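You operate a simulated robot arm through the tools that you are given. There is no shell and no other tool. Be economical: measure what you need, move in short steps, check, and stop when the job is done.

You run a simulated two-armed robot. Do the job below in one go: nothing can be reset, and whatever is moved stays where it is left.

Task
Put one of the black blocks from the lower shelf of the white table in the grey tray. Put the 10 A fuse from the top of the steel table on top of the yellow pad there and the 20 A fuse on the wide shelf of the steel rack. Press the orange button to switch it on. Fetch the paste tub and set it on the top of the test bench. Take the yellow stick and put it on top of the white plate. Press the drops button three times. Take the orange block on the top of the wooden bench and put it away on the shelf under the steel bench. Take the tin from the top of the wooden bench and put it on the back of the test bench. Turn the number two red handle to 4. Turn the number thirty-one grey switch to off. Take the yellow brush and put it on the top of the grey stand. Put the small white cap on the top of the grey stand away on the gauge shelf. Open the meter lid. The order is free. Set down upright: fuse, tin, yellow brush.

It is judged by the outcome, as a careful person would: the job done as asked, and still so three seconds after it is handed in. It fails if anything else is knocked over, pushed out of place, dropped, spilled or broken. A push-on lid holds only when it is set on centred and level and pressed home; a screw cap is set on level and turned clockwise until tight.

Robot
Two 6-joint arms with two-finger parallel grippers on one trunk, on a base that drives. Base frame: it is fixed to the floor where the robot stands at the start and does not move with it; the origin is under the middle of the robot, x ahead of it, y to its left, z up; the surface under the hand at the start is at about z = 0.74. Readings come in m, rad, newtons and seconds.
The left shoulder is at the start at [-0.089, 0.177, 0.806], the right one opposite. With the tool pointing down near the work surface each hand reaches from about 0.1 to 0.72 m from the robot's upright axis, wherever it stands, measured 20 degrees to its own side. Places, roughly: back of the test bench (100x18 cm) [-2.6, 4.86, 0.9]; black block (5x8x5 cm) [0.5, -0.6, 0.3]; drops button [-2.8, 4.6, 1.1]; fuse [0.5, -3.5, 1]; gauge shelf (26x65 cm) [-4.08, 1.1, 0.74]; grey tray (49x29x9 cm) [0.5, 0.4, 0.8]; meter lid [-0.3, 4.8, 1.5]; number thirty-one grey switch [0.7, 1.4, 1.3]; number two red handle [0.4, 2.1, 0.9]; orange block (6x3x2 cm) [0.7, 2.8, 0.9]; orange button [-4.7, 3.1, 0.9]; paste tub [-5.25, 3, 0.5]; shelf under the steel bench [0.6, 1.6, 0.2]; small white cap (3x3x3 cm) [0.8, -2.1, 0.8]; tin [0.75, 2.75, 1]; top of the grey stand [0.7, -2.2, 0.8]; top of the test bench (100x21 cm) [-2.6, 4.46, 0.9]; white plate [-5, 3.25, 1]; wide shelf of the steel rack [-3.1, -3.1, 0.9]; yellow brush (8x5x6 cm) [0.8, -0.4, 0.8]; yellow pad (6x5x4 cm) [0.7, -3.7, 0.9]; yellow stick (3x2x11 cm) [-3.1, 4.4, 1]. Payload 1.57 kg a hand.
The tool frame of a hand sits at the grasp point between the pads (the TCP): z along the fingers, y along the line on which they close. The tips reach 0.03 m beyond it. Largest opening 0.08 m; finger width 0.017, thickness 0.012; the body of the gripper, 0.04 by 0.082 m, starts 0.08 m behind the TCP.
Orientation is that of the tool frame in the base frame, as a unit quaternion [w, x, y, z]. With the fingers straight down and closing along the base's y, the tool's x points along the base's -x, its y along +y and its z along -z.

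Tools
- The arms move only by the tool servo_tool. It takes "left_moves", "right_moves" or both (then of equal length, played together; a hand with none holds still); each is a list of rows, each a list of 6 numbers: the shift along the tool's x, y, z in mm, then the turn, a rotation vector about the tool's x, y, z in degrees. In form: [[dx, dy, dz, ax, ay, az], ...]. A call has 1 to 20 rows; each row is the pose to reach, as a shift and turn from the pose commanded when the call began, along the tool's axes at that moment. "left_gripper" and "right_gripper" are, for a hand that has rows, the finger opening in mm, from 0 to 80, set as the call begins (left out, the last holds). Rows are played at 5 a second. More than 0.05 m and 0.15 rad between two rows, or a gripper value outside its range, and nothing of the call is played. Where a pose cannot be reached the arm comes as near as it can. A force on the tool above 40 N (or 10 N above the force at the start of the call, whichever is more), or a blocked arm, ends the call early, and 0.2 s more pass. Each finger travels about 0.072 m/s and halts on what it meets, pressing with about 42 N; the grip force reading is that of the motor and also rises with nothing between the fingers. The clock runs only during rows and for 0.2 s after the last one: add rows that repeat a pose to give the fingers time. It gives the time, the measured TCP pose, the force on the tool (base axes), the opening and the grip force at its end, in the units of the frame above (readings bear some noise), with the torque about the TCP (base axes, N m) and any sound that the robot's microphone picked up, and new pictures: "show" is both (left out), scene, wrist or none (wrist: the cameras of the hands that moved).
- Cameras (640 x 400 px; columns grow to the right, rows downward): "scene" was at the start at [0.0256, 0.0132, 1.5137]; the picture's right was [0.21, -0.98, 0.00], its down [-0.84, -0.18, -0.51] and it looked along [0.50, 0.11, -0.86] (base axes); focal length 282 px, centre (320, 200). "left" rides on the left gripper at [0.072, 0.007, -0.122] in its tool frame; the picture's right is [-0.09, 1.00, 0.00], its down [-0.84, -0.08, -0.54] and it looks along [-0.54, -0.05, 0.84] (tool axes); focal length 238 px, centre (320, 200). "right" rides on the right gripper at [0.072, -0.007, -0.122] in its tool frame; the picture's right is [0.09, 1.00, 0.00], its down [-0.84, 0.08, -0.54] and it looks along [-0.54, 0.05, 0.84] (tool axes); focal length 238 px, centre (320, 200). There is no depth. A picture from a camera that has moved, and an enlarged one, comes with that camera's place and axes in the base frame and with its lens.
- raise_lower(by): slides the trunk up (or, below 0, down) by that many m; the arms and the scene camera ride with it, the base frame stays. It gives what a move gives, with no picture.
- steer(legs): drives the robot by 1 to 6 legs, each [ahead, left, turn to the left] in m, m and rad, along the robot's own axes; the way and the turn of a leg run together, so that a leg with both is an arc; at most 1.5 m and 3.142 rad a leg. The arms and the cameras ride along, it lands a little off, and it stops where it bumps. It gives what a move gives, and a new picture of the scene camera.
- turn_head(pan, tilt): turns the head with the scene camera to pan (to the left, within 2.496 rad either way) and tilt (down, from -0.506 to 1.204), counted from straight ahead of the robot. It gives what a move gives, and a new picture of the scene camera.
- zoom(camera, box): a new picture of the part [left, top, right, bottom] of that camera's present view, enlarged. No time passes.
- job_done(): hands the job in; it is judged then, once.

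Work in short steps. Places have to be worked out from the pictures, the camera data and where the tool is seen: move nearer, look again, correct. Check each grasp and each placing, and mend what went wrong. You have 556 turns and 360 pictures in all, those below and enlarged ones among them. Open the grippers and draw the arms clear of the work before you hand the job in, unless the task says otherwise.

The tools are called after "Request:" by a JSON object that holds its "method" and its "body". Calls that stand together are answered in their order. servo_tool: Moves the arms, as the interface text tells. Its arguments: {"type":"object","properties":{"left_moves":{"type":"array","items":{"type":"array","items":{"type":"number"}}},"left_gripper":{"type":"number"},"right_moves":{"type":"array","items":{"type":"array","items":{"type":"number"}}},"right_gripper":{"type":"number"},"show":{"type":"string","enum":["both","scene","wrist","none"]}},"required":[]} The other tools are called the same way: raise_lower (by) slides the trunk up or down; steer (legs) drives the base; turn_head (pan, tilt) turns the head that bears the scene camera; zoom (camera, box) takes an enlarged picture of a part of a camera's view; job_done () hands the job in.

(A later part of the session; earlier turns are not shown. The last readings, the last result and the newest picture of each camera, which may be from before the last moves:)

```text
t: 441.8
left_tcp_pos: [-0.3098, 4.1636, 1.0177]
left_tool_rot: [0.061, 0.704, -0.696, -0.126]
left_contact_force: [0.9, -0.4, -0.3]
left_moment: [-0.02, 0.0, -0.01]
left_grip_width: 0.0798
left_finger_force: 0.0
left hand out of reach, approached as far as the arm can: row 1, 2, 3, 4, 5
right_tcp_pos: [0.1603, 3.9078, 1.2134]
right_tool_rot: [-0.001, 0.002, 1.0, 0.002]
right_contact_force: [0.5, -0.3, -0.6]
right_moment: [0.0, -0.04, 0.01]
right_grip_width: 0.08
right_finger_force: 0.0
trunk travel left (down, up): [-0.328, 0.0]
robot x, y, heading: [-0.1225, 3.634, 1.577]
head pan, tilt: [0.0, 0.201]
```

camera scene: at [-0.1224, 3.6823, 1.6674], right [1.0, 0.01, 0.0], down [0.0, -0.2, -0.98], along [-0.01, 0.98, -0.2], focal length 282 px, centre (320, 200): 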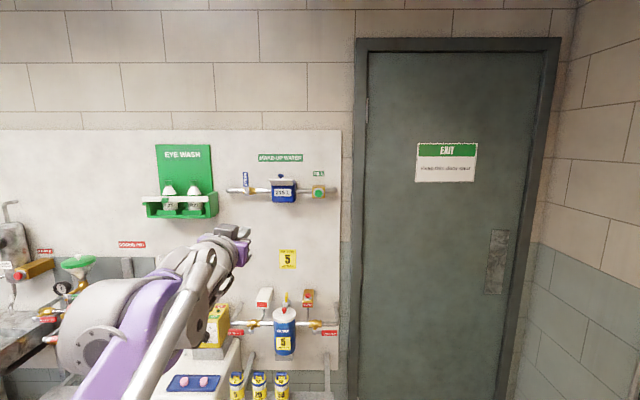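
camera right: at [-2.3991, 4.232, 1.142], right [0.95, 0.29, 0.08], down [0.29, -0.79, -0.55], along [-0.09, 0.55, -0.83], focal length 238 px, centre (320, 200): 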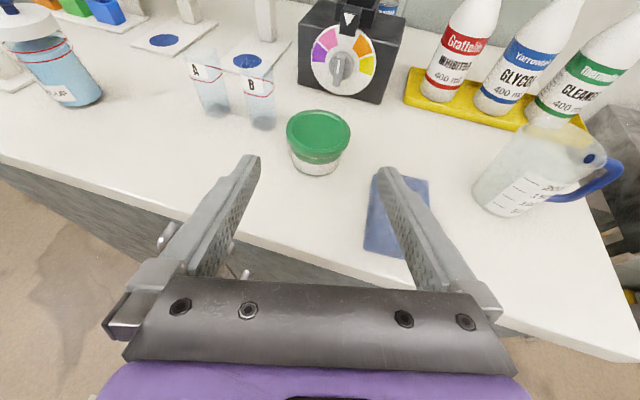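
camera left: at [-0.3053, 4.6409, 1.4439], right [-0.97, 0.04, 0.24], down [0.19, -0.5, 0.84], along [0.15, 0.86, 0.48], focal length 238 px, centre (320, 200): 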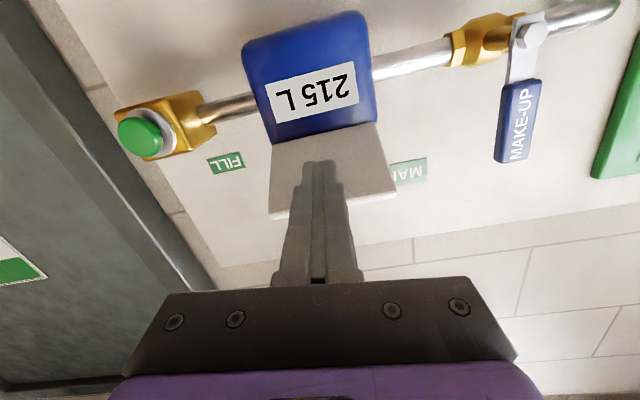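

Right hand is in the wanted pose (closing fore-aft). The left isn't needed now. I drive to the white table for the brush.

Request:
{"method": "steer", "body": {"legs": [[0, 0.8, 0], [0, 0, -1.577], [0, -1.4, 0], [0, -1.4, 0], [0, -1.0, 0]]}}

Request:
{"method": "turn_head", "body": {"pan": -0.2, "tilt": 0.6}}

```text
t: 485.9
left_tcp_pos: [-0.3407, 0.017, 1.0178]
left_tool_rot: [0.045, -0.013, 0.99, 0.132]
left_contact_force: [0.2, 0.1, 0.8]
left_moment: [0.03, 0.02, 0.0]
left_grip_width: 0.0802
left_finger_force: 0.0
right_tcp_pos: [-0.59, -0.4566, 1.2142]
right_tool_rot: [0.001, 0.703, 0.711, 0.002]
right_contact_force: [-0.4, 0.0, -0.2]
right_moment: [-0.01, -0.03, -0.02]
right_grip_width: 0.08
right_finger_force: 0.0
trunk travel left (down, up): [-0.328, 0.0]
robot x, y, heading: [-0.868, -0.1792, 0.019]
head pan, tilt: [0.0, 0.201]
camera scene: at [-0.8186, -0.1772, 1.6672], right [0.02, -1.0, 0.0], down [-0.2, 0.0, -0.98], along [0.98, 0.02, -0.2], focal length 282 px, centre (320, 200)
```

scene: 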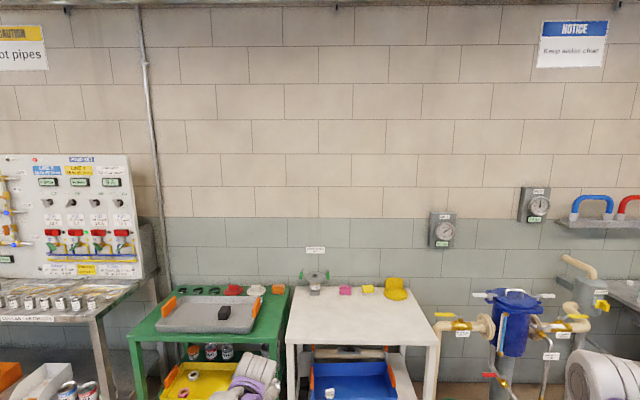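

```text
t: 486.8
left_tcp_pos: [-0.3408, 0.016, 1.0191]
left_tool_rot: [0.045, -0.013, 0.99, 0.133]
left_contact_force: [-0.3, 0.0, -0.2]
left_moment: [0.0, -0.01, 0.02]
left_grip_width: 0.0799
left_finger_force: 0.0
right_tcp_pos: [-0.5907, -0.4558, 1.2136]
right_tool_rot: [0.001, 0.703, 0.711, 0.002]
right_contact_force: [-0.7, -0.1, 0.5]
right_moment: [-0.03, 0.0, 0.01]
right_grip_width: 0.0798
right_finger_force: 0.0
trunk travel left (down, up): [-0.328, 0.0]
robot x, y, heading: [-0.8684, -0.1792, 0.017]
head pan, tilt: [-0.201, 0.6]
camera scene: at [-0.8247, -0.1949, 1.6305], right [-0.18, -0.98, 0.0], down [-0.56, 0.1, -0.83], along [0.81, -0.15, -0.56], focal length 282 px, centre (320, 200)
```

scene: 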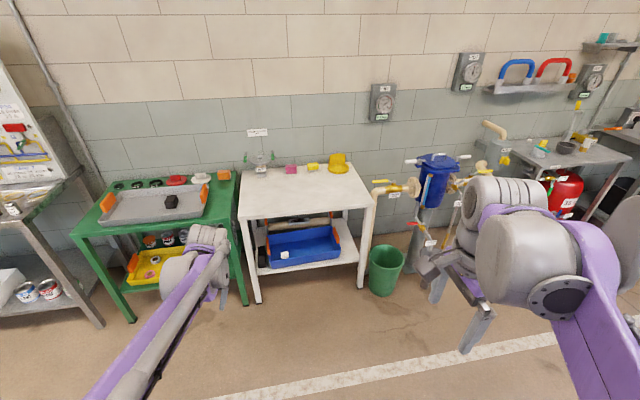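

I raise the left hand, extend the right, then drive up to the table.

Request:
{"method": "servo_tool", "body": {"left_moves": [[15, 0, -35, 0, 0, 0], [30, 0, -70, 0, 0, 0], [45, 0, -105, 0, 0, 0], [60, 0, -140, 0, 0, 0], [75, 0, -170, 0, 0, 0], [90, 0, -190, 0, 0, 0], [100, 0, -200, 0, 0, 0]], "right_moves": [[0, 40, 25, 0, 0, 0], [0, 80, 50, 0, 0, 0], [0, 120, 75, 0, 0, 0], [0, 160, 100, 0, 0, 0], [0, 200, 125, 0, 0, 0], [0, 240, 130, 0, 0, 0], [0, 270, 130, 0, 0, 0]], "show": "none"}}

```text
t: 488.4
left_tcp_pos: [-0.4568, -0.0363, 1.201]
left_tool_rot: [0.045, -0.013, 0.99, 0.132]
left_contact_force: [0.3, 0.3, 0.6]
left_moment: [0.03, 0.01, -0.01]
left_grip_width: 0.0801
left_finger_force: 0.0
right_tcp_pos: [-0.3205, -0.4519, 1.0854]
right_tool_rot: [0.001, 0.703, 0.712, 0.002]
right_contact_force: [-0.2, -0.3, -0.7]
right_moment: [0.01, 0.02, 0.01]
right_grip_width: 0.0802
right_finger_force: 0.2
trunk travel left (down, up): [-0.328, 0.0]
robot x, y, heading: [-0.8666, -0.1772, 0.022]
head pan, tilt: [-0.201, 0.6]
```

Now I drive ahead 0.9.

Request:
{"method": "steer", "body": {"legs": [[0.9, 0, -0.02]]}}

Request:
{"method": "servo_tool", "body": {"right_moves": [[0, 20, 20, 0, 0, 0]], "show": "wrist"}}

```text
t: 493.1
left_tcp_pos: [0.4409, -0.034, 1.201]
left_tool_rot: [0.046, -0.004, 0.99, 0.132]
left_contact_force: [0.6, -0.5, 1.0]
left_moment: [0.0, 0.01, -0.02]
left_grip_width: 0.0799
left_finger_force: 0.1
right_tcp_pos: [0.5678, -0.4529, 1.0852]
right_tool_rot: [0.0, 0.71, 0.704, 0.002]
right_contact_force: [-0.9, -0.2, -0.3]
right_moment: [-0.02, 0.0, 0.02]
right_grip_width: 0.08
right_finger_force: 0.1
trunk travel left (down, up): [-0.328, 0.0]
robot x, y, heading: [0.0276, -0.1657, 0.001]
head pan, tilt: [-0.201, 0.6]
camera scene: at [0.0698, -0.1851, 1.6304], right [-0.2, -0.98, 0.0], down [-0.55, 0.11, -0.83], along [0.81, -0.16, -0.56], focal length 282 px, centre (320, 200)
```

scene: 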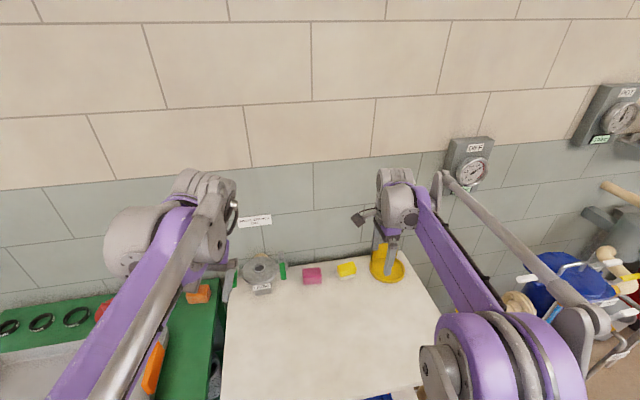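

```text
t: 493.5
left_tcp_pos: [0.4421, -0.0353, 1.2008]
left_tool_rot: [0.047, -0.003, 0.99, 0.132]
left_contact_force: [0.0, -0.4, 0.2]
left_moment: [0.01, 0.03, -0.01]
left_grip_width: 0.0798
left_finger_force: 0.0
right_tcp_pos: [0.59, -0.453, 1.0661]
right_tool_rot: [0.001, 0.711, 0.704, 0.002]
right_contact_force: [0.0, 0.6, 0.1]
right_moment: [0.0, 0.02, 0.06]
right_grip_width: 0.0799
right_finger_force: 0.1
trunk travel left (down, up): [-0.328, 0.0]
robot x, y, heading: [0.026, -0.1693, -0.005]
head pan, tilt: [-0.201, 0.6]
camera right: at [0.5826, -0.3811, 1.1883], right [1.0, 0.08, 0.0], down [0.07, -0.84, 0.54], along [0.05, -0.54, -0.84], focal length 238 px, centre (320, 200)
```

right: 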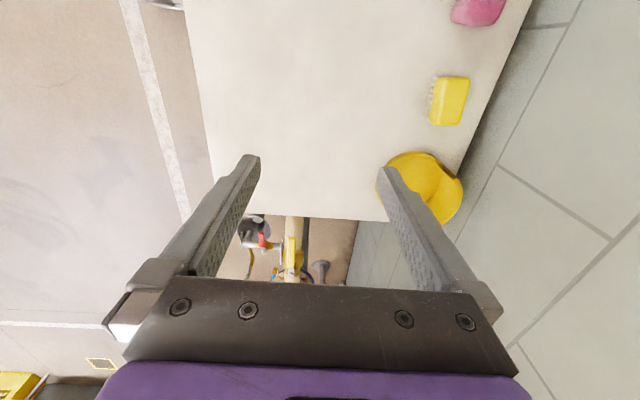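

Brush at (0.794,-0.436,top≈0.80). I drive 0.075 closer and extend the arm above it.

Request:
{"method": "steer", "body": {"legs": [[0.075, 0, 0]]}}

Request:
{"method": "servo_tool", "body": {"right_moves": [[0, 30, 30, 0, 0, 0], [0, 60, 60, 0, 0, 0], [0, 90, 90, 0, 0, 0], [-8, 125, 125, 0, 0, 0], [-15, 128, 165, 0, 0, 0]], "show": "wrist"}}

```text
t: 494.5
left_tcp_pos: [0.5141, -0.0333, 1.2006]
left_tool_rot: [0.046, -0.004, 0.99, 0.132]
left_contact_force: [0.5, 1.2, -0.2]
left_moment: [-0.02, 0.01, 0.0]
left_grip_width: 0.08
left_finger_force: 0.1
right_tcp_pos: [0.6602, -0.4523, 1.0653]
right_tool_rot: [0.001, 0.71, 0.705, 0.002]
right_contact_force: [0.3, -0.2, -0.4]
right_moment: [-0.02, 0.02, 0.05]
right_grip_width: 0.0799
right_finger_force: 0.0
trunk travel left (down, up): [-0.328, 0.0]
robot x, y, heading: [0.1011, -0.1678, 0.006]
head pan, tilt: [-0.201, 0.6]
camera scene: at [0.1422, -0.1849, 1.6301], right [-0.2, -0.98, 0.0], down [-0.55, 0.11, -0.83], along [0.81, -0.16, -0.56], focal length 282 px, centre (320, 200)
```

scene: 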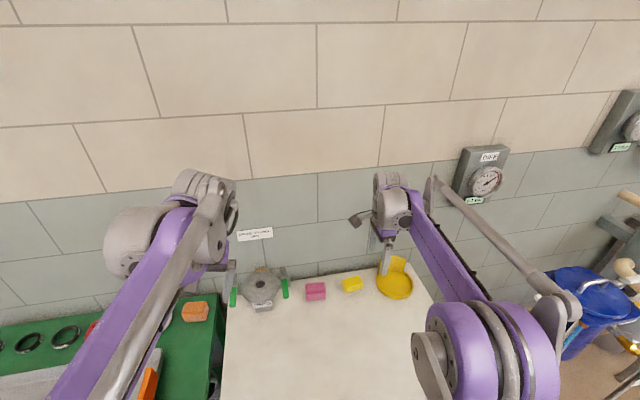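

```text
refused: row 4 steps farther than a row can; nothing moved
```

I resend with smaller steps.

Request:
{"method": "servo_tool", "body": {"right_moves": [[0, 30, 30, 0, 0, 0], [-4, 60, 60, 0, 0, 0], [-8, 90, 90, 0, 0, 0], [-12, 115, 120, 0, 0, 0], [-15, 132, 155, 0, 0, 0], [-15, 133, 185, 0, 0, 0]], "show": "wrist"}}

```text
t: 495.9
left_tcp_pos: [0.5145, -0.0326, 1.2008]
left_tool_rot: [0.046, -0.003, 0.99, 0.132]
left_contact_force: [-0.5, 0.2, 0.1]
left_moment: [-0.01, -0.01, 0.0]
left_grip_width: 0.0799
left_finger_force: 0.0
right_tcp_pos: [0.7953, -0.4697, 0.8824]
right_tool_rot: [0.001, 0.71, 0.704, 0.002]
right_contact_force: [-0.2, -0.9, 0.8]
right_moment: [0.01, -0.05, 0.01]
right_grip_width: 0.0801
right_finger_force: 0.0
trunk travel left (down, up): [-0.328, 0.0]
robot x, y, heading: [0.1011, -0.1686, 0.007]
head pan, tilt: [-0.201, 0.6]
camera right: at [0.7888, -0.3964, 1.0042], right [1.0, 0.08, 0.0], down [0.07, -0.84, 0.54], along [0.05, -0.54, -0.84], focal length 238 px, centre (320, 200)
```

right: 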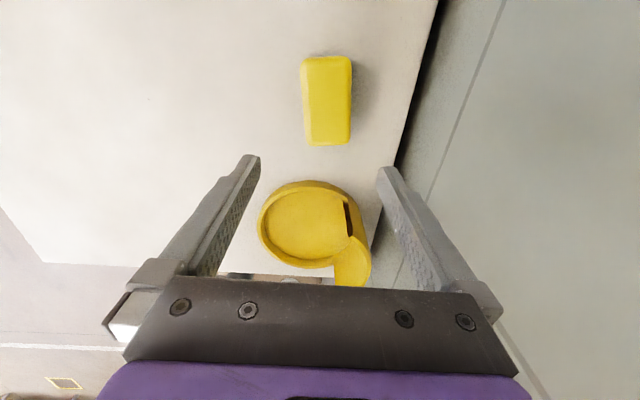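

I shift +37 mm in y to be over the brush and descend to the handle.

Request:
{"method": "servo_tool", "body": {"right_moves": [[20, 1, 0, 0, 0, 0], [37, 2, 10, 0, 0, 0], [37, 2, 50, 0, 0, 0], [37, 2, 80, 0, 0, 0], [37, 2, 95, 0, 0, 0]], "show": "wrist"}}

```text
t: 497.1
left_tcp_pos: [0.5142, -0.0346, 1.2012]
left_tool_rot: [0.046, -0.004, 0.99, 0.132]
left_contact_force: [0.5, 0.3, -0.9]
left_moment: [0.03, 0.02, -0.02]
left_grip_width: 0.0803
left_finger_force: 0.0
right_tcp_pos: [0.7984, -0.4314, 0.7871]
right_tool_rot: [0.001, 0.71, 0.704, 0.001]
right_contact_force: [-0.2, -0.3, -0.1]
right_moment: [0.0, 0.02, 0.01]
right_grip_width: 0.0799
right_finger_force: 0.0
trunk travel left (down, up): [-0.328, 0.0]
robot x, y, heading: [0.1039, -0.166, 0.002]
head pan, tilt: [-0.201, 0.6]
camera right: at [0.791, -0.3583, 0.9096], right [1.0, 0.08, 0.0], down [0.07, -0.84, 0.54], along [0.05, -0.54, -0.84], focal length 238 px, centre (320, 200)
```

right: 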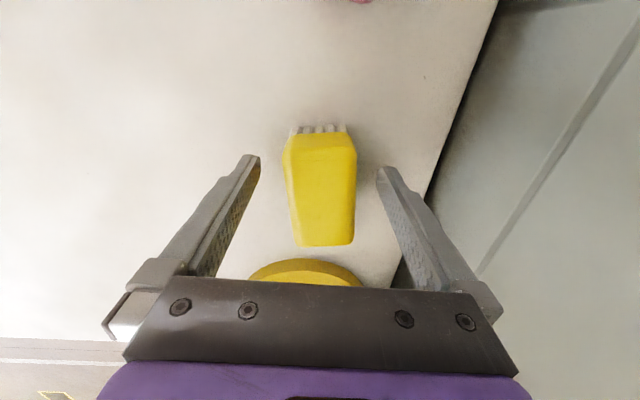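

Brush is between the fingers; I close and lift.

Request:
{"method": "servo_tool", "body": {"right_moves": [[0, 0, 0, 0, 0, 0], [0, 0, 0, 0, 0, 0], [0, 0, 0, 0, 0, 0], [0, 0, 0, 0, 0, 0]], "right_gripper": 10, "show": "none"}}

Request:
{"method": "servo_tool", "body": {"right_moves": [[0, 0, -40, 0, 0, 0], [0, 0, -80, 0, 0, 0], [0, 0, -120, 0, 0, 0], [0, -30, -150, 0, 0, 0], [0, -60, -180, 0, 0, 0], [0, -90, -200, 0, 0, 0]], "show": "wrist"}}

```text
t: 498.1
left_tcp_pos: [0.5143, -0.0337, 1.2018]
left_tool_rot: [0.047, -0.004, 0.99, 0.133]
left_contact_force: [-0.4, -0.4, 0.4]
left_moment: [0.02, 0.04, -0.02]
left_grip_width: 0.0801
left_finger_force: 0.0
right_tcp_pos: [0.7977, -0.4318, 0.7871]
right_tool_rot: [0.001, 0.71, 0.705, 0.002]
right_contact_force: [-0.9, -0.4, 0.5]
right_moment: [0.02, 0.04, 0.03]
right_grip_width: 0.0413
right_finger_force: 42.2
trunk travel left (down, up): [-0.328, 0.0]
robot x, y, heading: [0.1028, -0.1642, 0.003]
head pan, tilt: [-0.201, 0.6]
```

```text
t: 499.5
left_tcp_pos: [0.5144, -0.0338, 1.2012]
left_tool_rot: [0.046, -0.004, 0.99, 0.132]
left_contact_force: [-0.4, -0.3, -1.0]
left_moment: [-0.01, 0.0, 0.01]
left_grip_width: 0.08
left_finger_force: 0.0
right_tcp_pos: [0.7063, -0.4319, 0.9864]
right_tool_rot: [0.001, 0.71, 0.705, 0.002]
right_contact_force: [-0.7, -0.4, -0.8]
right_moment: [0.03, 0.0, -0.01]
right_grip_width: 0.0418
right_finger_force: 41.7
trunk travel left (down, up): [-0.328, 0.0]
robot x, y, heading: [0.0996, -0.1664, 0.009]
head pan, tilt: [-0.201, 0.6]
camera right: at [0.6993, -0.3589, 1.1092], right [1.0, 0.08, 0.01], down [0.07, -0.84, 0.54], along [0.05, -0.54, -0.84], focal length 238 px, centre (320, 200)
```

right: 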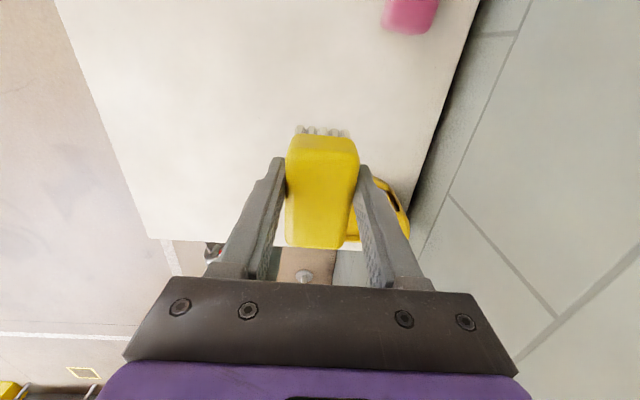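

Brush held. I back off, drive right to the grey stand and look.

Request:
{"method": "steer", "body": {"legs": [[-0.6, 0, 0], [0, -1.2, 0], [0, -0.75, 0]]}}

Request:
{"method": "zoom", "body": {"camera": "scene", "box": [200, 100, 440, 250]}}

```text
t: 519.9
left_tcp_pos: [-0.0726, -1.9858, 1.2008]
left_tool_rot: [0.045, -0.005, 0.99, 0.131]
left_contact_force: [-0.6, -0.2, -0.1]
left_moment: [0.01, 0.0, 0.0]
left_grip_width: 0.0797
left_finger_force: 0.0
right_tcp_pos: [0.121, -2.3829, 0.9874]
right_tool_rot: [0.0, 0.709, 0.706, 0.002]
right_contact_force: [-0.3, 0.5, -0.9]
right_moment: [0.02, -0.01, -0.02]
right_grip_width: 0.0413
right_finger_force: 41.9
trunk travel left (down, up): [-0.328, 0.0]
robot x, y, heading: [-0.4858, -2.1184, 0.005]
head pan, tilt: [-0.201, 0.6]
camera scene: at [-0.4426, -2.1373, 1.6305], right [-0.19, -0.98, 0.0], down [-0.55, 0.11, -0.83], along [0.81, -0.16, -0.56], focal length 282 px, centre (320, 200)
```

scene: 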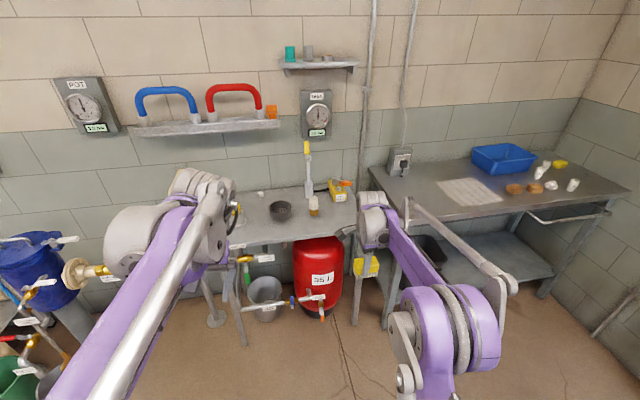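

```text
2.67 times, centred on (320, 175) of scene
camera zoom: at [-0.4426, -2.1373, 1.6305], right [-0.19, -0.98, 0.0], down [-0.55, 0.11, -0.83], along [0.81, -0.16, -0.56], focal length 752 px, centre (320, 267)
```

zoom: 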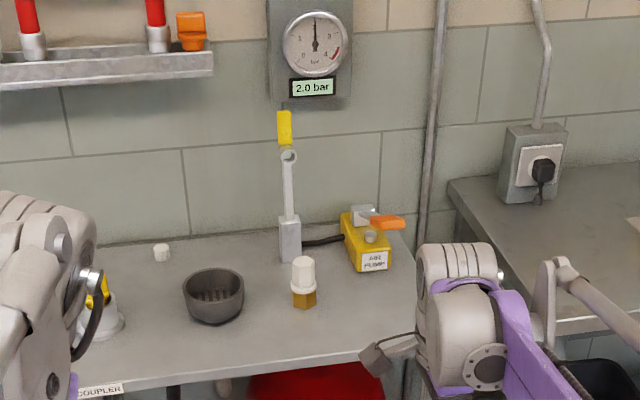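

The stand has a free spot near (0.60,-2.235); the small white cap is at about (0.87,-2.07). I drive so the brush is over the free spot.

Request:
{"method": "steer", "body": {"legs": [[0.45, 0.145, 0]]}}

Request:
{"method": "servo_tool", "body": {"right_moves": [[0, 10, 40, 0, 0, 0], [0, 20, 75, 0, 0, 0]], "show": "wrist"}}

```text
t: 522.7
left_tcp_pos: [0.3774, -1.8381, 1.201]
left_tool_rot: [0.046, -0.004, 0.99, 0.133]
left_contact_force: [-0.6, 0.1, 0.0]
left_moment: [-0.02, -0.01, -0.01]
left_grip_width: 0.08
left_finger_force: 0.0
right_tcp_pos: [0.5727, -2.2365, 0.9856]
right_tool_rot: [0.0, 0.709, 0.705, 0.001]
right_contact_force: [0.2, 0.3, -1.0]
right_moment: [0.01, -0.02, 0.04]
right_grip_width: 0.0412
right_finger_force: 42.2
trunk travel left (down, up): [-0.328, 0.0]
robot x, y, heading: [-0.0355, -1.9725, 0.007]
head pan, tilt: [-0.201, 0.6]
camera scene: at [0.0085, -1.9893, 1.6303], right [-0.2, -0.98, 0.0], down [-0.55, 0.11, -0.83], along [0.81, -0.16, -0.56], focal length 282 px, centre (320, 200)
```

scene: 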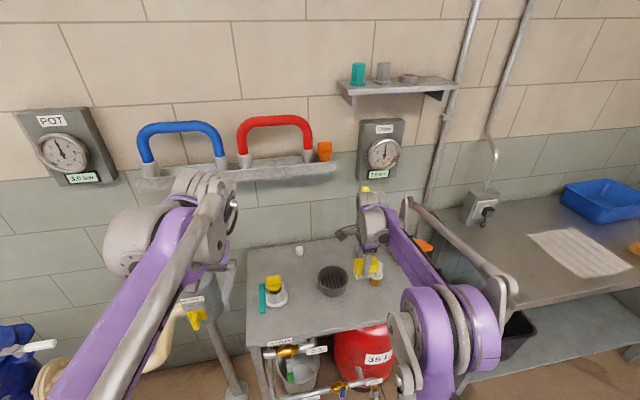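

```text
t: 523.3
left_tcp_pos: [0.3799, -1.8385, 1.2004]
left_tool_rot: [0.046, -0.005, 0.99, 0.132]
left_contact_force: [-0.3, -0.4, 1.0]
left_moment: [0.0, -0.01, 0.01]
left_grip_width: 0.0801
left_finger_force: 0.0
right_tcp_pos: [0.5938, -2.2358, 0.9099]
right_tool_rot: [0.001, 0.709, 0.705, 0.003]
right_contact_force: [0.1, 0.5, -0.9]
right_moment: [0.02, 0.02, 0.04]
right_grip_width: 0.0412
right_finger_force: 41.7
trunk travel left (down, up): [-0.328, 0.0]
robot x, y, heading: [-0.0333, -1.972, 0.004]
head pan, tilt: [-0.201, 0.6]
camera right: at [0.5862, -2.1636, 1.0328], right [1.0, 0.09, 0.0], down [0.07, -0.84, 0.54], along [0.05, -0.54, -0.84], focal length 238 px, centre (320, 200)
```

right: 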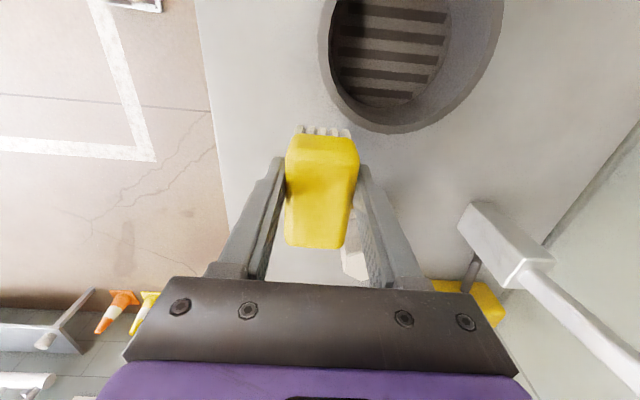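

Bowl is close on the left, so I shift to (0.572,-2.256) and lower with fine steps.

Request:
{"method": "servo_tool", "body": {"right_moves": [[-20, -22, 0, 0, 0, 0], [-20, -22, 30, 0, 0, 0], [-20, -22, 55, 0, 0, 0], [-20, -22, 62, 0, 0, 0], [-20, -22, 66, 0, 0, 0], [-20, -22, 70, 0, 0, 0], [-20, -22, 74, 0, 0, 0], [-20, -22, 78, 0, 0, 0], [-20, -22, 82, 0, 0, 0], [-20, -22, 86, 0, 0, 0], [-20, -22, 90, 0, 0, 0]], "show": "wrist"}}

```text
t: 525.5
left_tcp_pos: [0.3775, -1.8377, 1.2017]
left_tool_rot: [0.047, -0.005, 0.99, 0.131]
left_contact_force: [0.3, -0.3, 0.1]
left_moment: [-0.01, -0.01, 0.0]
left_grip_width: 0.08
left_finger_force: 0.0
right_tcp_pos: [0.5701, -2.2555, 0.8298]
right_tool_rot: [0.001, 0.71, 0.705, 0.002]
right_contact_force: [-0.7, 0.7, 26.8]
right_moment: [-0.16, 0.33, -0.04]
right_grip_width: 0.0409
right_finger_force: 42.1
trunk travel left (down, up): [-0.328, 0.0]
robot x, y, heading: [-0.0332, -1.9717, 0.006]
head pan, tilt: [-0.201, 0.6]
stopped in row 10 (right hand): the force on the tool passed its limit at 44 N (the readings are from after the stop); the commanded pose is now the measured one
camera right: at [0.5624, -2.182, 0.9528], right [1.0, 0.09, 0.01], down [0.07, -0.84, 0.54], along [0.05, -0.54, -0.84], focal length 238 px, centre (320, 200)
```

right: 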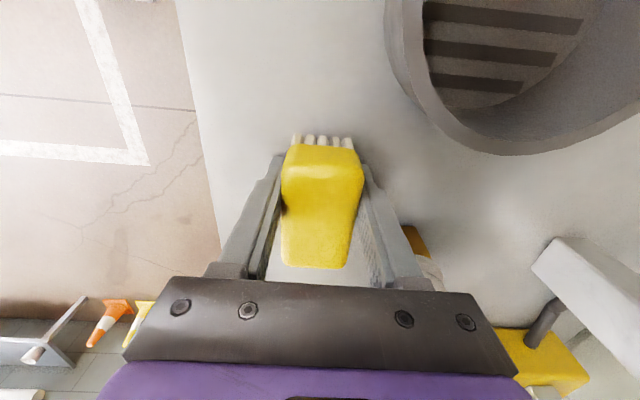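

The brush stands on the top. I release and lift.

Request:
{"method": "servo_tool", "body": {"right_moves": [[0, 0, -2, 0, 0, 0], [0, 0, -2, 0, 0, 0], [0, 0, -2, 0, 0, 0], [0, 0, -40, 0, 0, 0], [0, 0, -80, 0, 0, 0], [0, 0, -120, 0, 0, 0], [0, 0, -160, 0, 0, 0]], "right_gripper": 72, "show": "wrist"}}

```text
t: 527.1
left_tcp_pos: [0.3794, -1.8378, 1.2]
left_tool_rot: [0.046, -0.004, 0.99, 0.132]
left_contact_force: [0.3, 0.4, -0.1]
left_moment: [-0.02, -0.01, 0.01]
left_grip_width: 0.08
left_finger_force: 0.1
right_tcp_pos: [0.5711, -2.2557, 0.9876]
right_tool_rot: [0.001, 0.709, 0.705, 0.002]
right_contact_force: [0.0, 0.2, -0.1]
right_moment: [0.0, -0.04, 0.03]
right_grip_width: 0.0719
right_finger_force: 0.1
trunk travel left (down, up): [-0.328, 0.0]
robot x, y, heading: [-0.0335, -1.9687, 0.005]
head pan, tilt: [-0.201, 0.6]
camera right: at [0.5639, -2.1822, 1.1098], right [1.0, 0.09, 0.0], down [0.07, -0.84, 0.54], along [0.05, -0.54, -0.84], focal length 238 px, centre (320, 200)
```

right: 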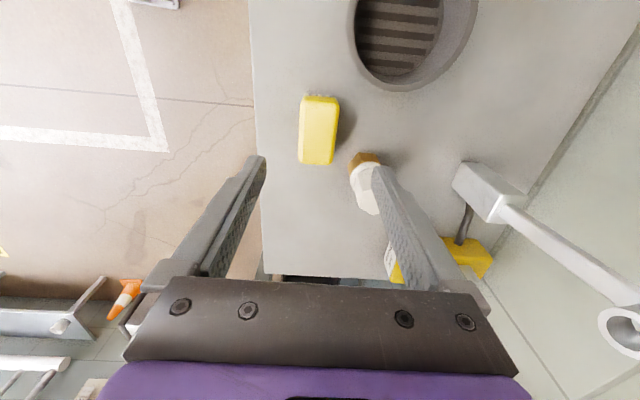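

Brush stands upright. Next the steel table with the fuses: I back off, drive right, and look.

Request:
{"method": "steer", "body": {"legs": [[-0.35, 0, 0], [0, -1.35, 0]]}}

Request:
{"method": "zoom", "body": {"camera": "scene", "box": [220, 130, 460, 280]}}

```text
t: 540.9
left_tcp_pos: [0.0324, -3.1855, 1.2014]
left_tool_rot: [0.047, -0.003, 0.99, 0.132]
left_contact_force: [-0.1, 0.6, 0.4]
left_moment: [-0.04, 0.01, -0.01]
left_grip_width: 0.0801
left_finger_force: 0.0
right_tcp_pos: [0.2232, -3.6023, 0.9859]
right_tool_rot: [0.001, 0.71, 0.704, 0.002]
right_contact_force: [-0.9, -0.5, 0.2]
right_moment: [0.01, 0.0, 0.0]
right_grip_width: 0.0722
right_finger_force: 0.1
trunk travel left (down, up): [-0.328, 0.0]
robot x, y, heading: [-0.3841, -3.3162, 0.003]
head pan, tilt: [-0.201, 0.6]
camera scene: at [-0.3389, -3.3355, 1.6305], right [-0.2, -0.98, 0.0], down [-0.55, 0.11, -0.83], along [0.81, -0.16, -0.56], focal length 282 px, centre (320, 200)
```

scene: 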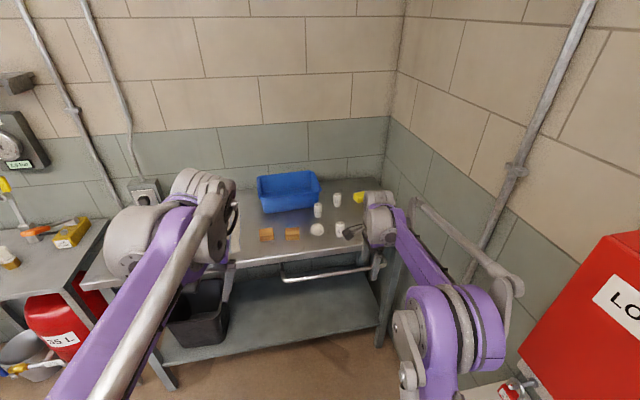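

```text
2.67 times, centred on (340, 205) of scene
camera zoom: at [-0.3389, -3.3355, 1.6305], right [-0.2, -0.98, 0.0], down [-0.55, 0.11, -0.83], along [0.81, -0.16, -0.56], focal length 752 px, centre (267, 187)
```

zoom: 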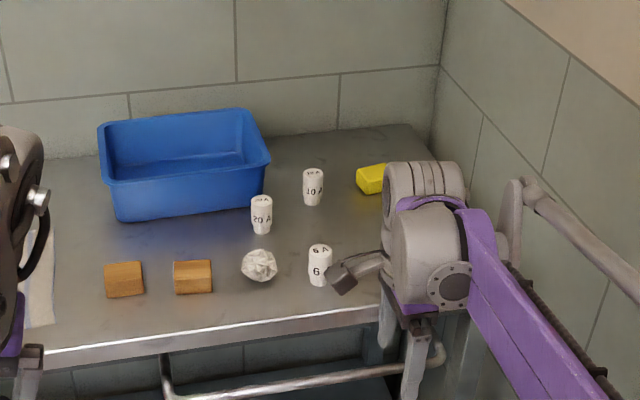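

I zoom more closely on the fuses to read them.

Request:
{"method": "zoom", "body": {"camera": "scene", "box": [300, 180, 380, 230]}}

```text
8.00 times, centred on (340, 205) of scene
camera zoom: at [-0.3389, -3.3355, 1.6305], right [-0.2, -0.98, 0.0], down [-0.55, 0.11, -0.83], along [0.81, -0.16, -0.56], focal length 2258 px, centre (160, 160)
```

zoom: 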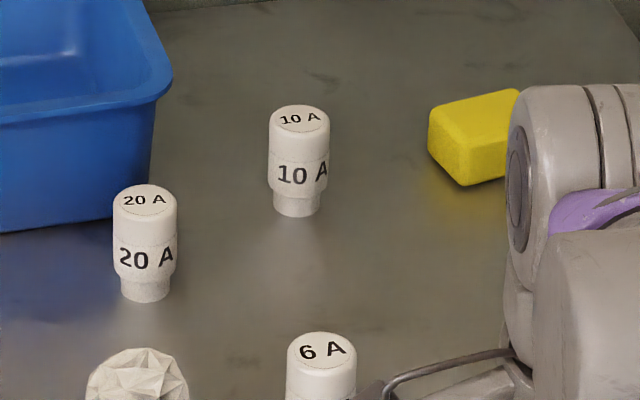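

20 A and 10 A fuses are clear: 10 A at (0.665,-3.613), 20 A at (0.604,-3.514), pad at (0.673,-3.718). I raise the right hand and drive in, hand over the 10 A fuse.

Request:
{"method": "servo_tool", "body": {"right_moves": [[0, 0, -40, 0, 0, 0], [0, 0, -80, 0, 0, 0], [0, 0, -110, 0, 0, 0]], "show": "none"}}

Request:
{"method": "steer", "body": {"legs": [[0.41, 0, 0]]}}

Request:
{"method": "servo_tool", "body": {"right_moves": [[0, 10, 0, 0, 0, 0]], "show": "wrist"}}

```text
t: 541.7
left_tcp_pos: [0.0321, -3.185, 1.1998]
left_tool_rot: [0.047, -0.002, 0.99, 0.132]
left_contact_force: [-0.6, -0.3, 0.1]
left_moment: [-0.02, 0.01, -0.05]
left_grip_width: 0.08
left_finger_force: 0.0
right_tcp_pos: [0.2221, -3.6029, 1.0972]
right_tool_rot: [0.001, 0.71, 0.704, 0.001]
right_contact_force: [0.5, -0.1, 0.1]
right_moment: [0.02, 0.01, -0.03]
right_grip_width: 0.0719
right_finger_force: 0.0
trunk travel left (down, up): [-0.328, 0.0]
robot x, y, heading: [-0.3816, -3.3162, 0.001]
head pan, tilt: [-0.201, 0.6]
```

```text
t: 544.3
left_tcp_pos: [0.4433, -3.1862, 1.2005]
left_tool_rot: [0.047, -0.002, 0.99, 0.131]
left_contact_force: [-1.0, 0.2, -0.2]
left_moment: [-0.05, 0.03, 0.01]
left_grip_width: 0.08
left_finger_force: 0.1
right_tcp_pos: [0.6346, -3.6042, 1.0972]
right_tool_rot: [0.0, 0.711, 0.703, 0.002]
right_contact_force: [-0.9, 0.4, 0.6]
right_moment: [0.0, -0.06, -0.03]
right_grip_width: 0.0718
right_finger_force: 0.0
trunk travel left (down, up): [-0.328, 0.0]
robot x, y, heading: [0.0266, -3.3167, 0.002]
head pan, tilt: [-0.201, 0.6]
camera scene: at [0.0727, -3.3355, 1.6303], right [-0.2, -0.98, 0.0], down [-0.55, 0.11, -0.83], along [0.81, -0.17, -0.56], focal length 282 px, centre (320, 200)
```

scene: 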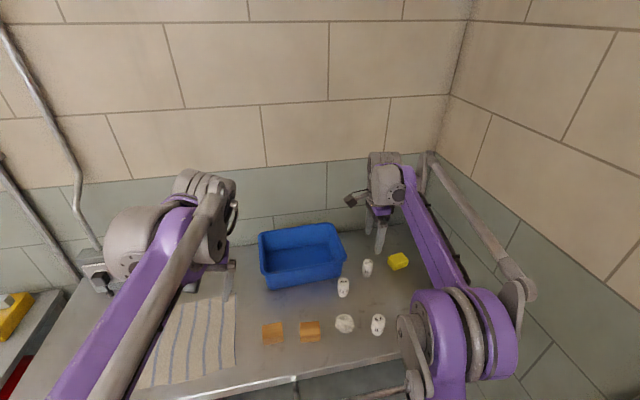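

```text
t: 544.7
left_tcp_pos: [0.4427, -3.1853, 1.2007]
left_tool_rot: [0.046, 0.0, 0.99, 0.132]
left_contact_force: [-0.6, 0.0, -0.2]
left_moment: [0.01, -0.01, 0.0]
left_grip_width: 0.0798
left_finger_force: 0.0
right_tcp_pos: [0.6437, -3.6041, 1.0983]
right_tool_rot: [0.001, 0.711, 0.703, 0.003]
right_contact_force: [0.1, -0.1, 0.2]
right_moment: [-0.01, 0.02, 0.0]
right_grip_width: 0.072
right_finger_force: 0.0
trunk travel left (down, up): [-0.328, 0.0]
robot x, y, heading: [0.0314, -3.3177, 0.002]
head pan, tilt: [-0.201, 0.6]
camera right: at [0.637, -3.5319, 1.2203], right [1.0, 0.08, 0.0], down [0.07, -0.84, 0.54], along [0.05, -0.54, -0.84], focal length 238 px, centre (320, 200)
```

right: 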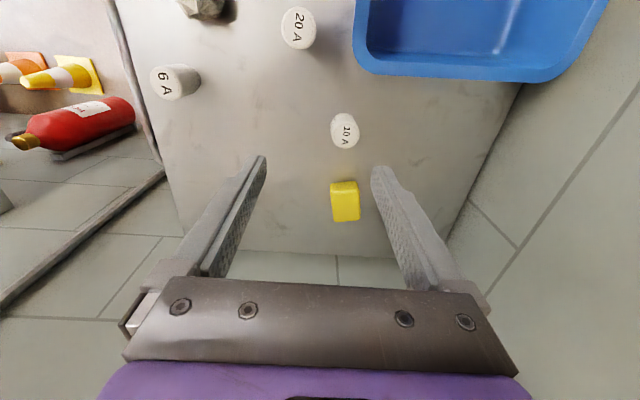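

10 A fuse top at (0.674,-3.613,0.945). I descend over it.

Request:
{"method": "servo_tool", "body": {"right_moves": [[-5, 15, 40, 0, 0, 0], [-9, 30, 80, 0, 0, 0], [-9, 30, 120, 0, 0, 0], [-9, 30, 150, 0, 0, 0], [-9, 30, 170, 0, 0, 0]], "right_gripper": 60, "show": "wrist"}}

```text
t: 545.9
left_tcp_pos: [0.4438, -3.1871, 1.2009]
left_tool_rot: [0.047, -0.001, 0.99, 0.132]
left_contact_force: [-0.7, 0.2, 1.0]
left_moment: [-0.04, -0.02, 0.05]
left_grip_width: 0.0798
left_finger_force: 0.0
right_tcp_pos: [0.6746, -3.614, 0.9267]
right_tool_rot: [0.001, 0.711, 0.704, 0.002]
right_contact_force: [-0.4, -0.6, -0.4]
right_moment: [0.02, 0.02, 0.0]
right_grip_width: 0.0601
right_finger_force: 0.1
trunk travel left (down, up): [-0.328, 0.0]
robot x, y, heading: [0.0272, -3.316, -0.006]
head pan, tilt: [-0.201, 0.6]
camera right: at [0.6678, -3.541, 1.0493], right [1.0, 0.08, 0.0], down [0.07, -0.84, 0.54], along [0.05, -0.54, -0.84], focal length 238 px, centre (320, 200)
```

right: 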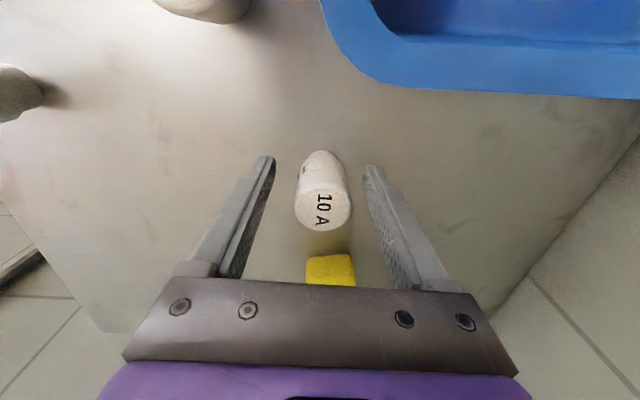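

Fuse is centred. I close and lift 110 mm.

Request:
{"method": "servo_tool", "body": {"right_moves": [[0, 0, 0, 0, 0, 0], [0, 0, 0, 0, 0, 0], [0, 0, 0, 0, 0, 0]], "right_gripper": 10, "show": "none"}}

Request:
{"method": "servo_tool", "body": {"right_moves": [[0, 0, -30, 0, 0, 0], [0, 0, -70, 0, 0, 0], [0, 0, -110, 0, 0, 0]], "show": "wrist"}}

```text
t: 546.7
left_tcp_pos: [0.4453, -3.1863, 1.2002]
left_tool_rot: [0.046, -0.002, 0.99, 0.132]
left_contact_force: [0.4, 0.5, -0.4]
left_moment: [0.01, 0.02, -0.03]
left_grip_width: 0.08
left_finger_force: 0.0
right_tcp_pos: [0.6737, -3.614, 0.9276]
right_tool_rot: [0.001, 0.711, 0.704, 0.002]
right_contact_force: [0.2, -0.9, -0.3]
right_moment: [-0.01, 0.0, -0.02]
right_grip_width: 0.0324
right_finger_force: 40.5
trunk travel left (down, up): [-0.328, 0.0]
robot x, y, heading: [0.0311, -3.3157, 0.0]
head pan, tilt: [-0.201, 0.6]
```

```text
t: 547.5
left_tcp_pos: [0.4447, -3.1864, 1.2021]
left_tool_rot: [0.046, -0.002, 0.99, 0.132]
left_contact_force: [-0.2, -0.5, 1.0]
left_moment: [-0.02, -0.01, 0.02]
left_grip_width: 0.0797
left_finger_force: 0.1
right_tcp_pos: [0.6737, -3.6143, 1.0372]
right_tool_rot: [0.001, 0.71, 0.704, 0.002]
right_contact_force: [-1.1, -0.4, 0.0]
right_moment: [0.03, 0.02, -0.02]
right_grip_width: 0.0325
right_finger_force: 40.7
trunk travel left (down, up): [-0.328, 0.0]
robot x, y, heading: [0.0306, -3.3215, -0.001]
head pan, tilt: [-0.201, 0.6]
camera right: at [0.6673, -3.5413, 1.1604], right [1.0, 0.08, 0.0], down [0.07, -0.84, 0.54], along [0.05, -0.54, -0.84], focal length 238 px, centre (320, 200)
```

right: 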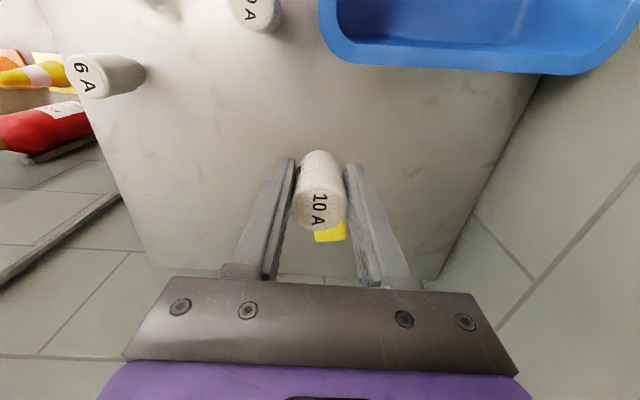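

Held. I move the base right 0.11 so the fuse comes over the pad, and look.

Request:
{"method": "steer", "body": {"legs": [[0.01, -0.112, 0]]}}

Request:
{"method": "servo_tool", "body": {"right_moves": [[0, 0, 0, 0, 0, 0]], "show": "wrist"}}

Request:
{"method": "zoom", "body": {"camera": "scene", "box": [310, 210, 438, 290]}}

```text
t: 549.1
left_tcp_pos: [0.4541, -3.2971, 1.2009]
left_tool_rot: [0.046, -0.002, 0.99, 0.132]
left_contact_force: [-0.2, 0.3, 0.4]
left_moment: [-0.02, 0.01, -0.01]
left_grip_width: 0.0801
left_finger_force: 0.1
right_tcp_pos: [0.6839, -3.7251, 1.0381]
right_tool_rot: [0.0, 0.71, 0.704, 0.001]
right_contact_force: [0.1, 0.3, -1.6]
right_moment: [0.0, -0.02, 0.02]
right_grip_width: 0.0326
right_finger_force: 40.8
trunk travel left (down, up): [-0.328, 0.0]
robot x, y, heading: [0.0387, -3.4241, -0.003]
head pan, tilt: [-0.201, 0.6]
camera scene: at [0.0832, -3.4465, 1.6304], right [-0.2, -0.98, 0.0], down [-0.55, 0.11, -0.83], along [0.81, -0.17, -0.56], focal length 282 px, centre (320, 200)
```

scene: 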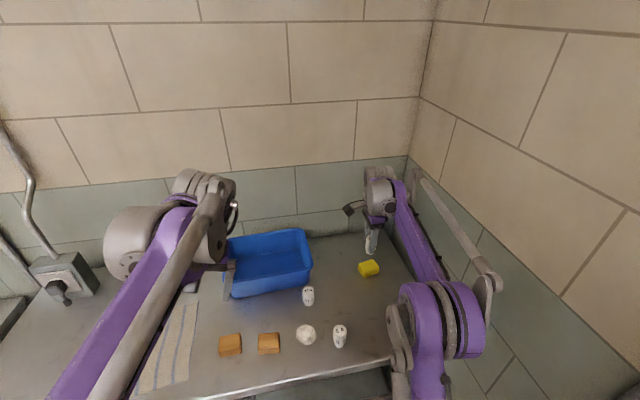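

```text
t: 549.5
left_tcp_pos: [0.4543, -3.2971, 1.2002]
left_tool_rot: [0.046, -0.002, 0.99, 0.132]
left_contact_force: [-0.1, -0.2, 0.6]
left_moment: [-0.03, -0.01, 0.0]
left_grip_width: 0.08
left_finger_force: 0.0
right_tcp_pos: [0.6853, -3.7258, 1.0377]
right_tool_rot: [0.001, 0.711, 0.704, 0.001]
right_contact_force: [0.1, 0.3, -0.3]
right_moment: [0.0, 0.03, 0.02]
right_grip_width: 0.0326
right_finger_force: 40.9
trunk travel left (down, up): [-0.328, 0.0]
robot x, y, heading: [0.0395, -3.4279, -0.003]
head pan, tilt: [-0.201, 0.6]
camera right: at [0.6775, -3.6517, 1.1599], right [1.0, 0.08, 0.0], down [0.07, -0.84, 0.54], along [0.05, -0.54, -0.84], focal length 238 px, centre (320, 200)
```

right: 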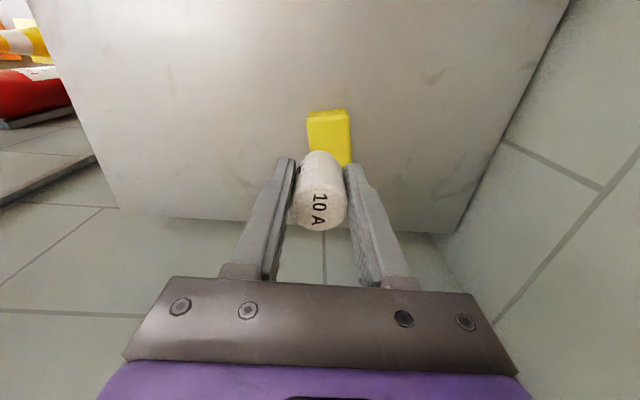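

```text
5.00 times, centred on (374, 250) of scene
camera zoom: at [0.0832, -3.4459, 1.6305], right [-0.2, -0.98, 0.0], down [-0.55, 0.11, -0.83], along [0.81, -0.17, -0.56], focal length 1411 px, centre (50, -50)
```

zoom: 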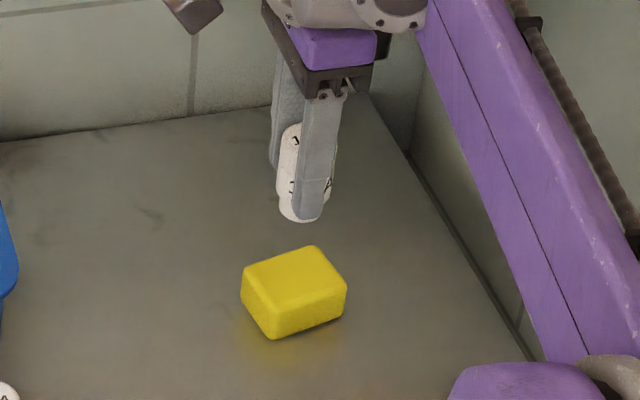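

Pad top centre computes to (0.690,-3.739). I shift the fuse there and lower gently until contact.

Request:
{"method": "servo_tool", "body": {"right_moves": [[-13, 5, 20, 0, 0, 0], [-13, 5, 45, 0, 0, 0], [-13, 5, 52, 0, 0, 0], [-13, 5, 55, 0, 0, 0], [-13, 5, 58, 0, 0, 0], [-13, 5, 61, 0, 0, 0], [-13, 5, 64, 0, 0, 0], [-13, 5, 67, 0, 0, 0], [-13, 5, 70, 0, 0, 0], [-13, 5, 73, 0, 0, 0], [-13, 5, 76, 0, 0, 0]], "show": "wrist"}}

Request:
{"method": "zoom", "body": {"camera": "scene", "box": [330, 225, 410, 275]}}

```text
t: 551.9
left_tcp_pos: [0.4539, -3.2979, 1.201]
left_tool_rot: [0.046, -0.002, 0.99, 0.132]
left_contact_force: [0.4, 0.3, 0.1]
left_moment: [-0.02, 0.01, 0.01]
left_grip_width: 0.08
left_finger_force: 0.0
right_tcp_pos: [0.6893, -3.7373, 0.9616]
right_tool_rot: [0.001, 0.71, 0.704, 0.002]
right_contact_force: [0.7, -0.3, -0.2]
right_moment: [-0.01, 0.01, 0.0]
right_grip_width: 0.0326
right_finger_force: 41.1
trunk travel left (down, up): [-0.328, 0.0]
robot x, y, heading: [0.0406, -3.4233, -0.007]
head pan, tilt: [-0.201, 0.6]
camera right: at [0.6829, -3.6651, 1.0836], right [1.0, 0.08, 0.0], down [0.07, -0.84, 0.54], along [0.05, -0.54, -0.84], focal length 238 px, centre (320, 200)
```

right: 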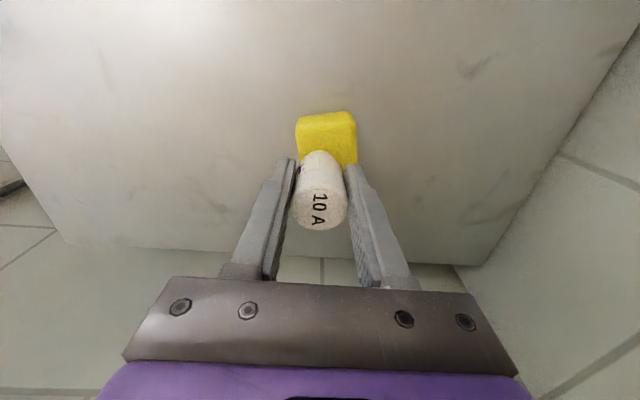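

```text
8.00 times, centred on (370, 250) of scene
camera zoom: at [0.0832, -3.4466, 1.6305], right [-0.2, -0.98, 0.0], down [-0.55, 0.11, -0.83], along [0.81, -0.17, -0.56], focal length 2258 px, centre (-80, -200)
```

zoom: 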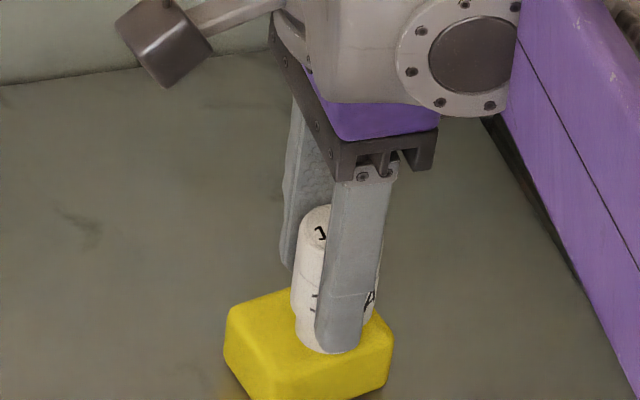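

Nearly touching and centred within a few mm. I nudge +3 mm in y and creep down to contact.

Request:
{"method": "servo_tool", "body": {"right_moves": [[3, 0, 1, 0, 0, 0], [3, 0, 3, 0, 0, 0], [3, 0, 5, 0, 0, 0], [3, 0, 7, 0, 0, 0], [3, 0, 9, 0, 0, 0], [3, 0, 11, 0, 0, 0], [3, 0, 13, 0, 0, 0], [3, 0, 15, 0, 0, 0]], "show": "none"}}

```text
t: 553.7
left_tcp_pos: [0.4523, -3.296, 1.2017]
left_tool_rot: [0.047, -0.002, 0.99, 0.131]
left_contact_force: [1.0, 0.1, 0.1]
left_moment: [0.03, 0.0, 0.0]
left_grip_width: 0.0799
left_finger_force: 0.0
right_tcp_pos: [0.6867, -3.7339, 0.9488]
right_tool_rot: [0.002, 0.71, 0.704, 0.002]
right_contact_force: [3.9, 0.0, 33.9]
right_moment: [-0.19, -0.14, 0.02]
right_grip_width: 0.033
right_finger_force: 40.9
trunk travel left (down, up): [-0.328, 0.0]
robot x, y, heading: [0.0353, -3.4304, -0.001]
head pan, tilt: [-0.201, 0.6]
```

Contact. I relax 1 mm, open, and lift.

Request:
{"method": "servo_tool", "body": {"right_moves": [[0, 0, -2, 0, 0, 0], [0, 0, -2, 0, 0, 0], [0, 0, -2, 0, 0, 0], [0, 0, -30, 0, 0, 0], [0, 0, -70, 0, 0, 0], [0, 0, -110, 0, 0, 0], [0, 0, -140, 0, 0, 0]], "right_gripper": 60, "show": "wrist"}}

Request:
{"method": "zoom", "body": {"camera": "scene", "box": [320, 220, 416, 280]}}

```text
t: 555.3
left_tcp_pos: [0.4541, -3.2975, 1.2005]
left_tool_rot: [0.047, -0.002, 0.99, 0.132]
left_contact_force: [-0.3, 0.2, -0.6]
left_moment: [-0.04, -0.02, -0.01]
left_grip_width: 0.0796
left_finger_force: 0.1
right_tcp_pos: [0.6883, -3.7365, 1.0858]
right_tool_rot: [0.001, 0.711, 0.703, 0.002]
right_contact_force: [-0.3, 0.0, -0.6]
right_moment: [-0.01, -0.01, -0.02]
right_grip_width: 0.0602
right_finger_force: 0.0
trunk travel left (down, up): [-0.328, 0.0]
robot x, y, heading: [0.0392, -3.4281, -0.0]
head pan, tilt: [-0.201, 0.6]
camera right: at [0.6816, -3.6631, 1.2091], right [1.0, 0.08, 0.0], down [0.07, -0.84, 0.54], along [0.05, -0.54, -0.84], focal length 238 px, centre (320, 200)
```

right: 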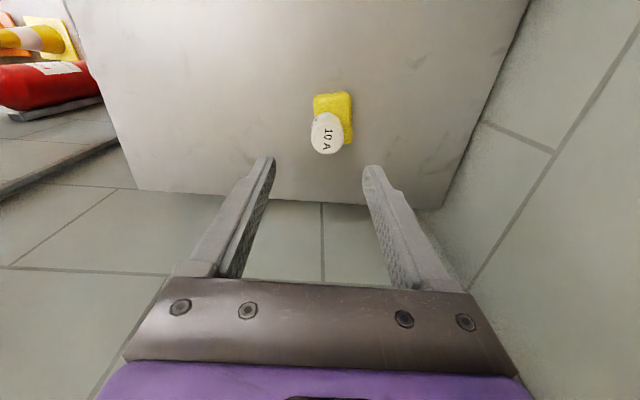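

```text
6.67 times, centred on (368, 250) of scene
camera zoom: at [0.083, -3.4464, 1.6305], right [-0.2, -0.98, 0.0], down [-0.55, 0.11, -0.83], along [0.81, -0.17, -0.56], focal length 1881 px, centre (0, -133)
```

zoom: 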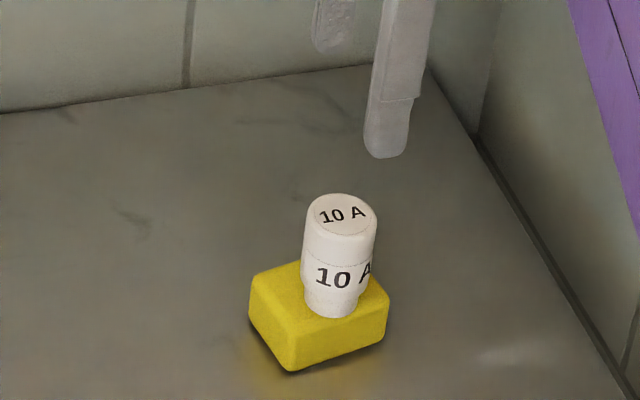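

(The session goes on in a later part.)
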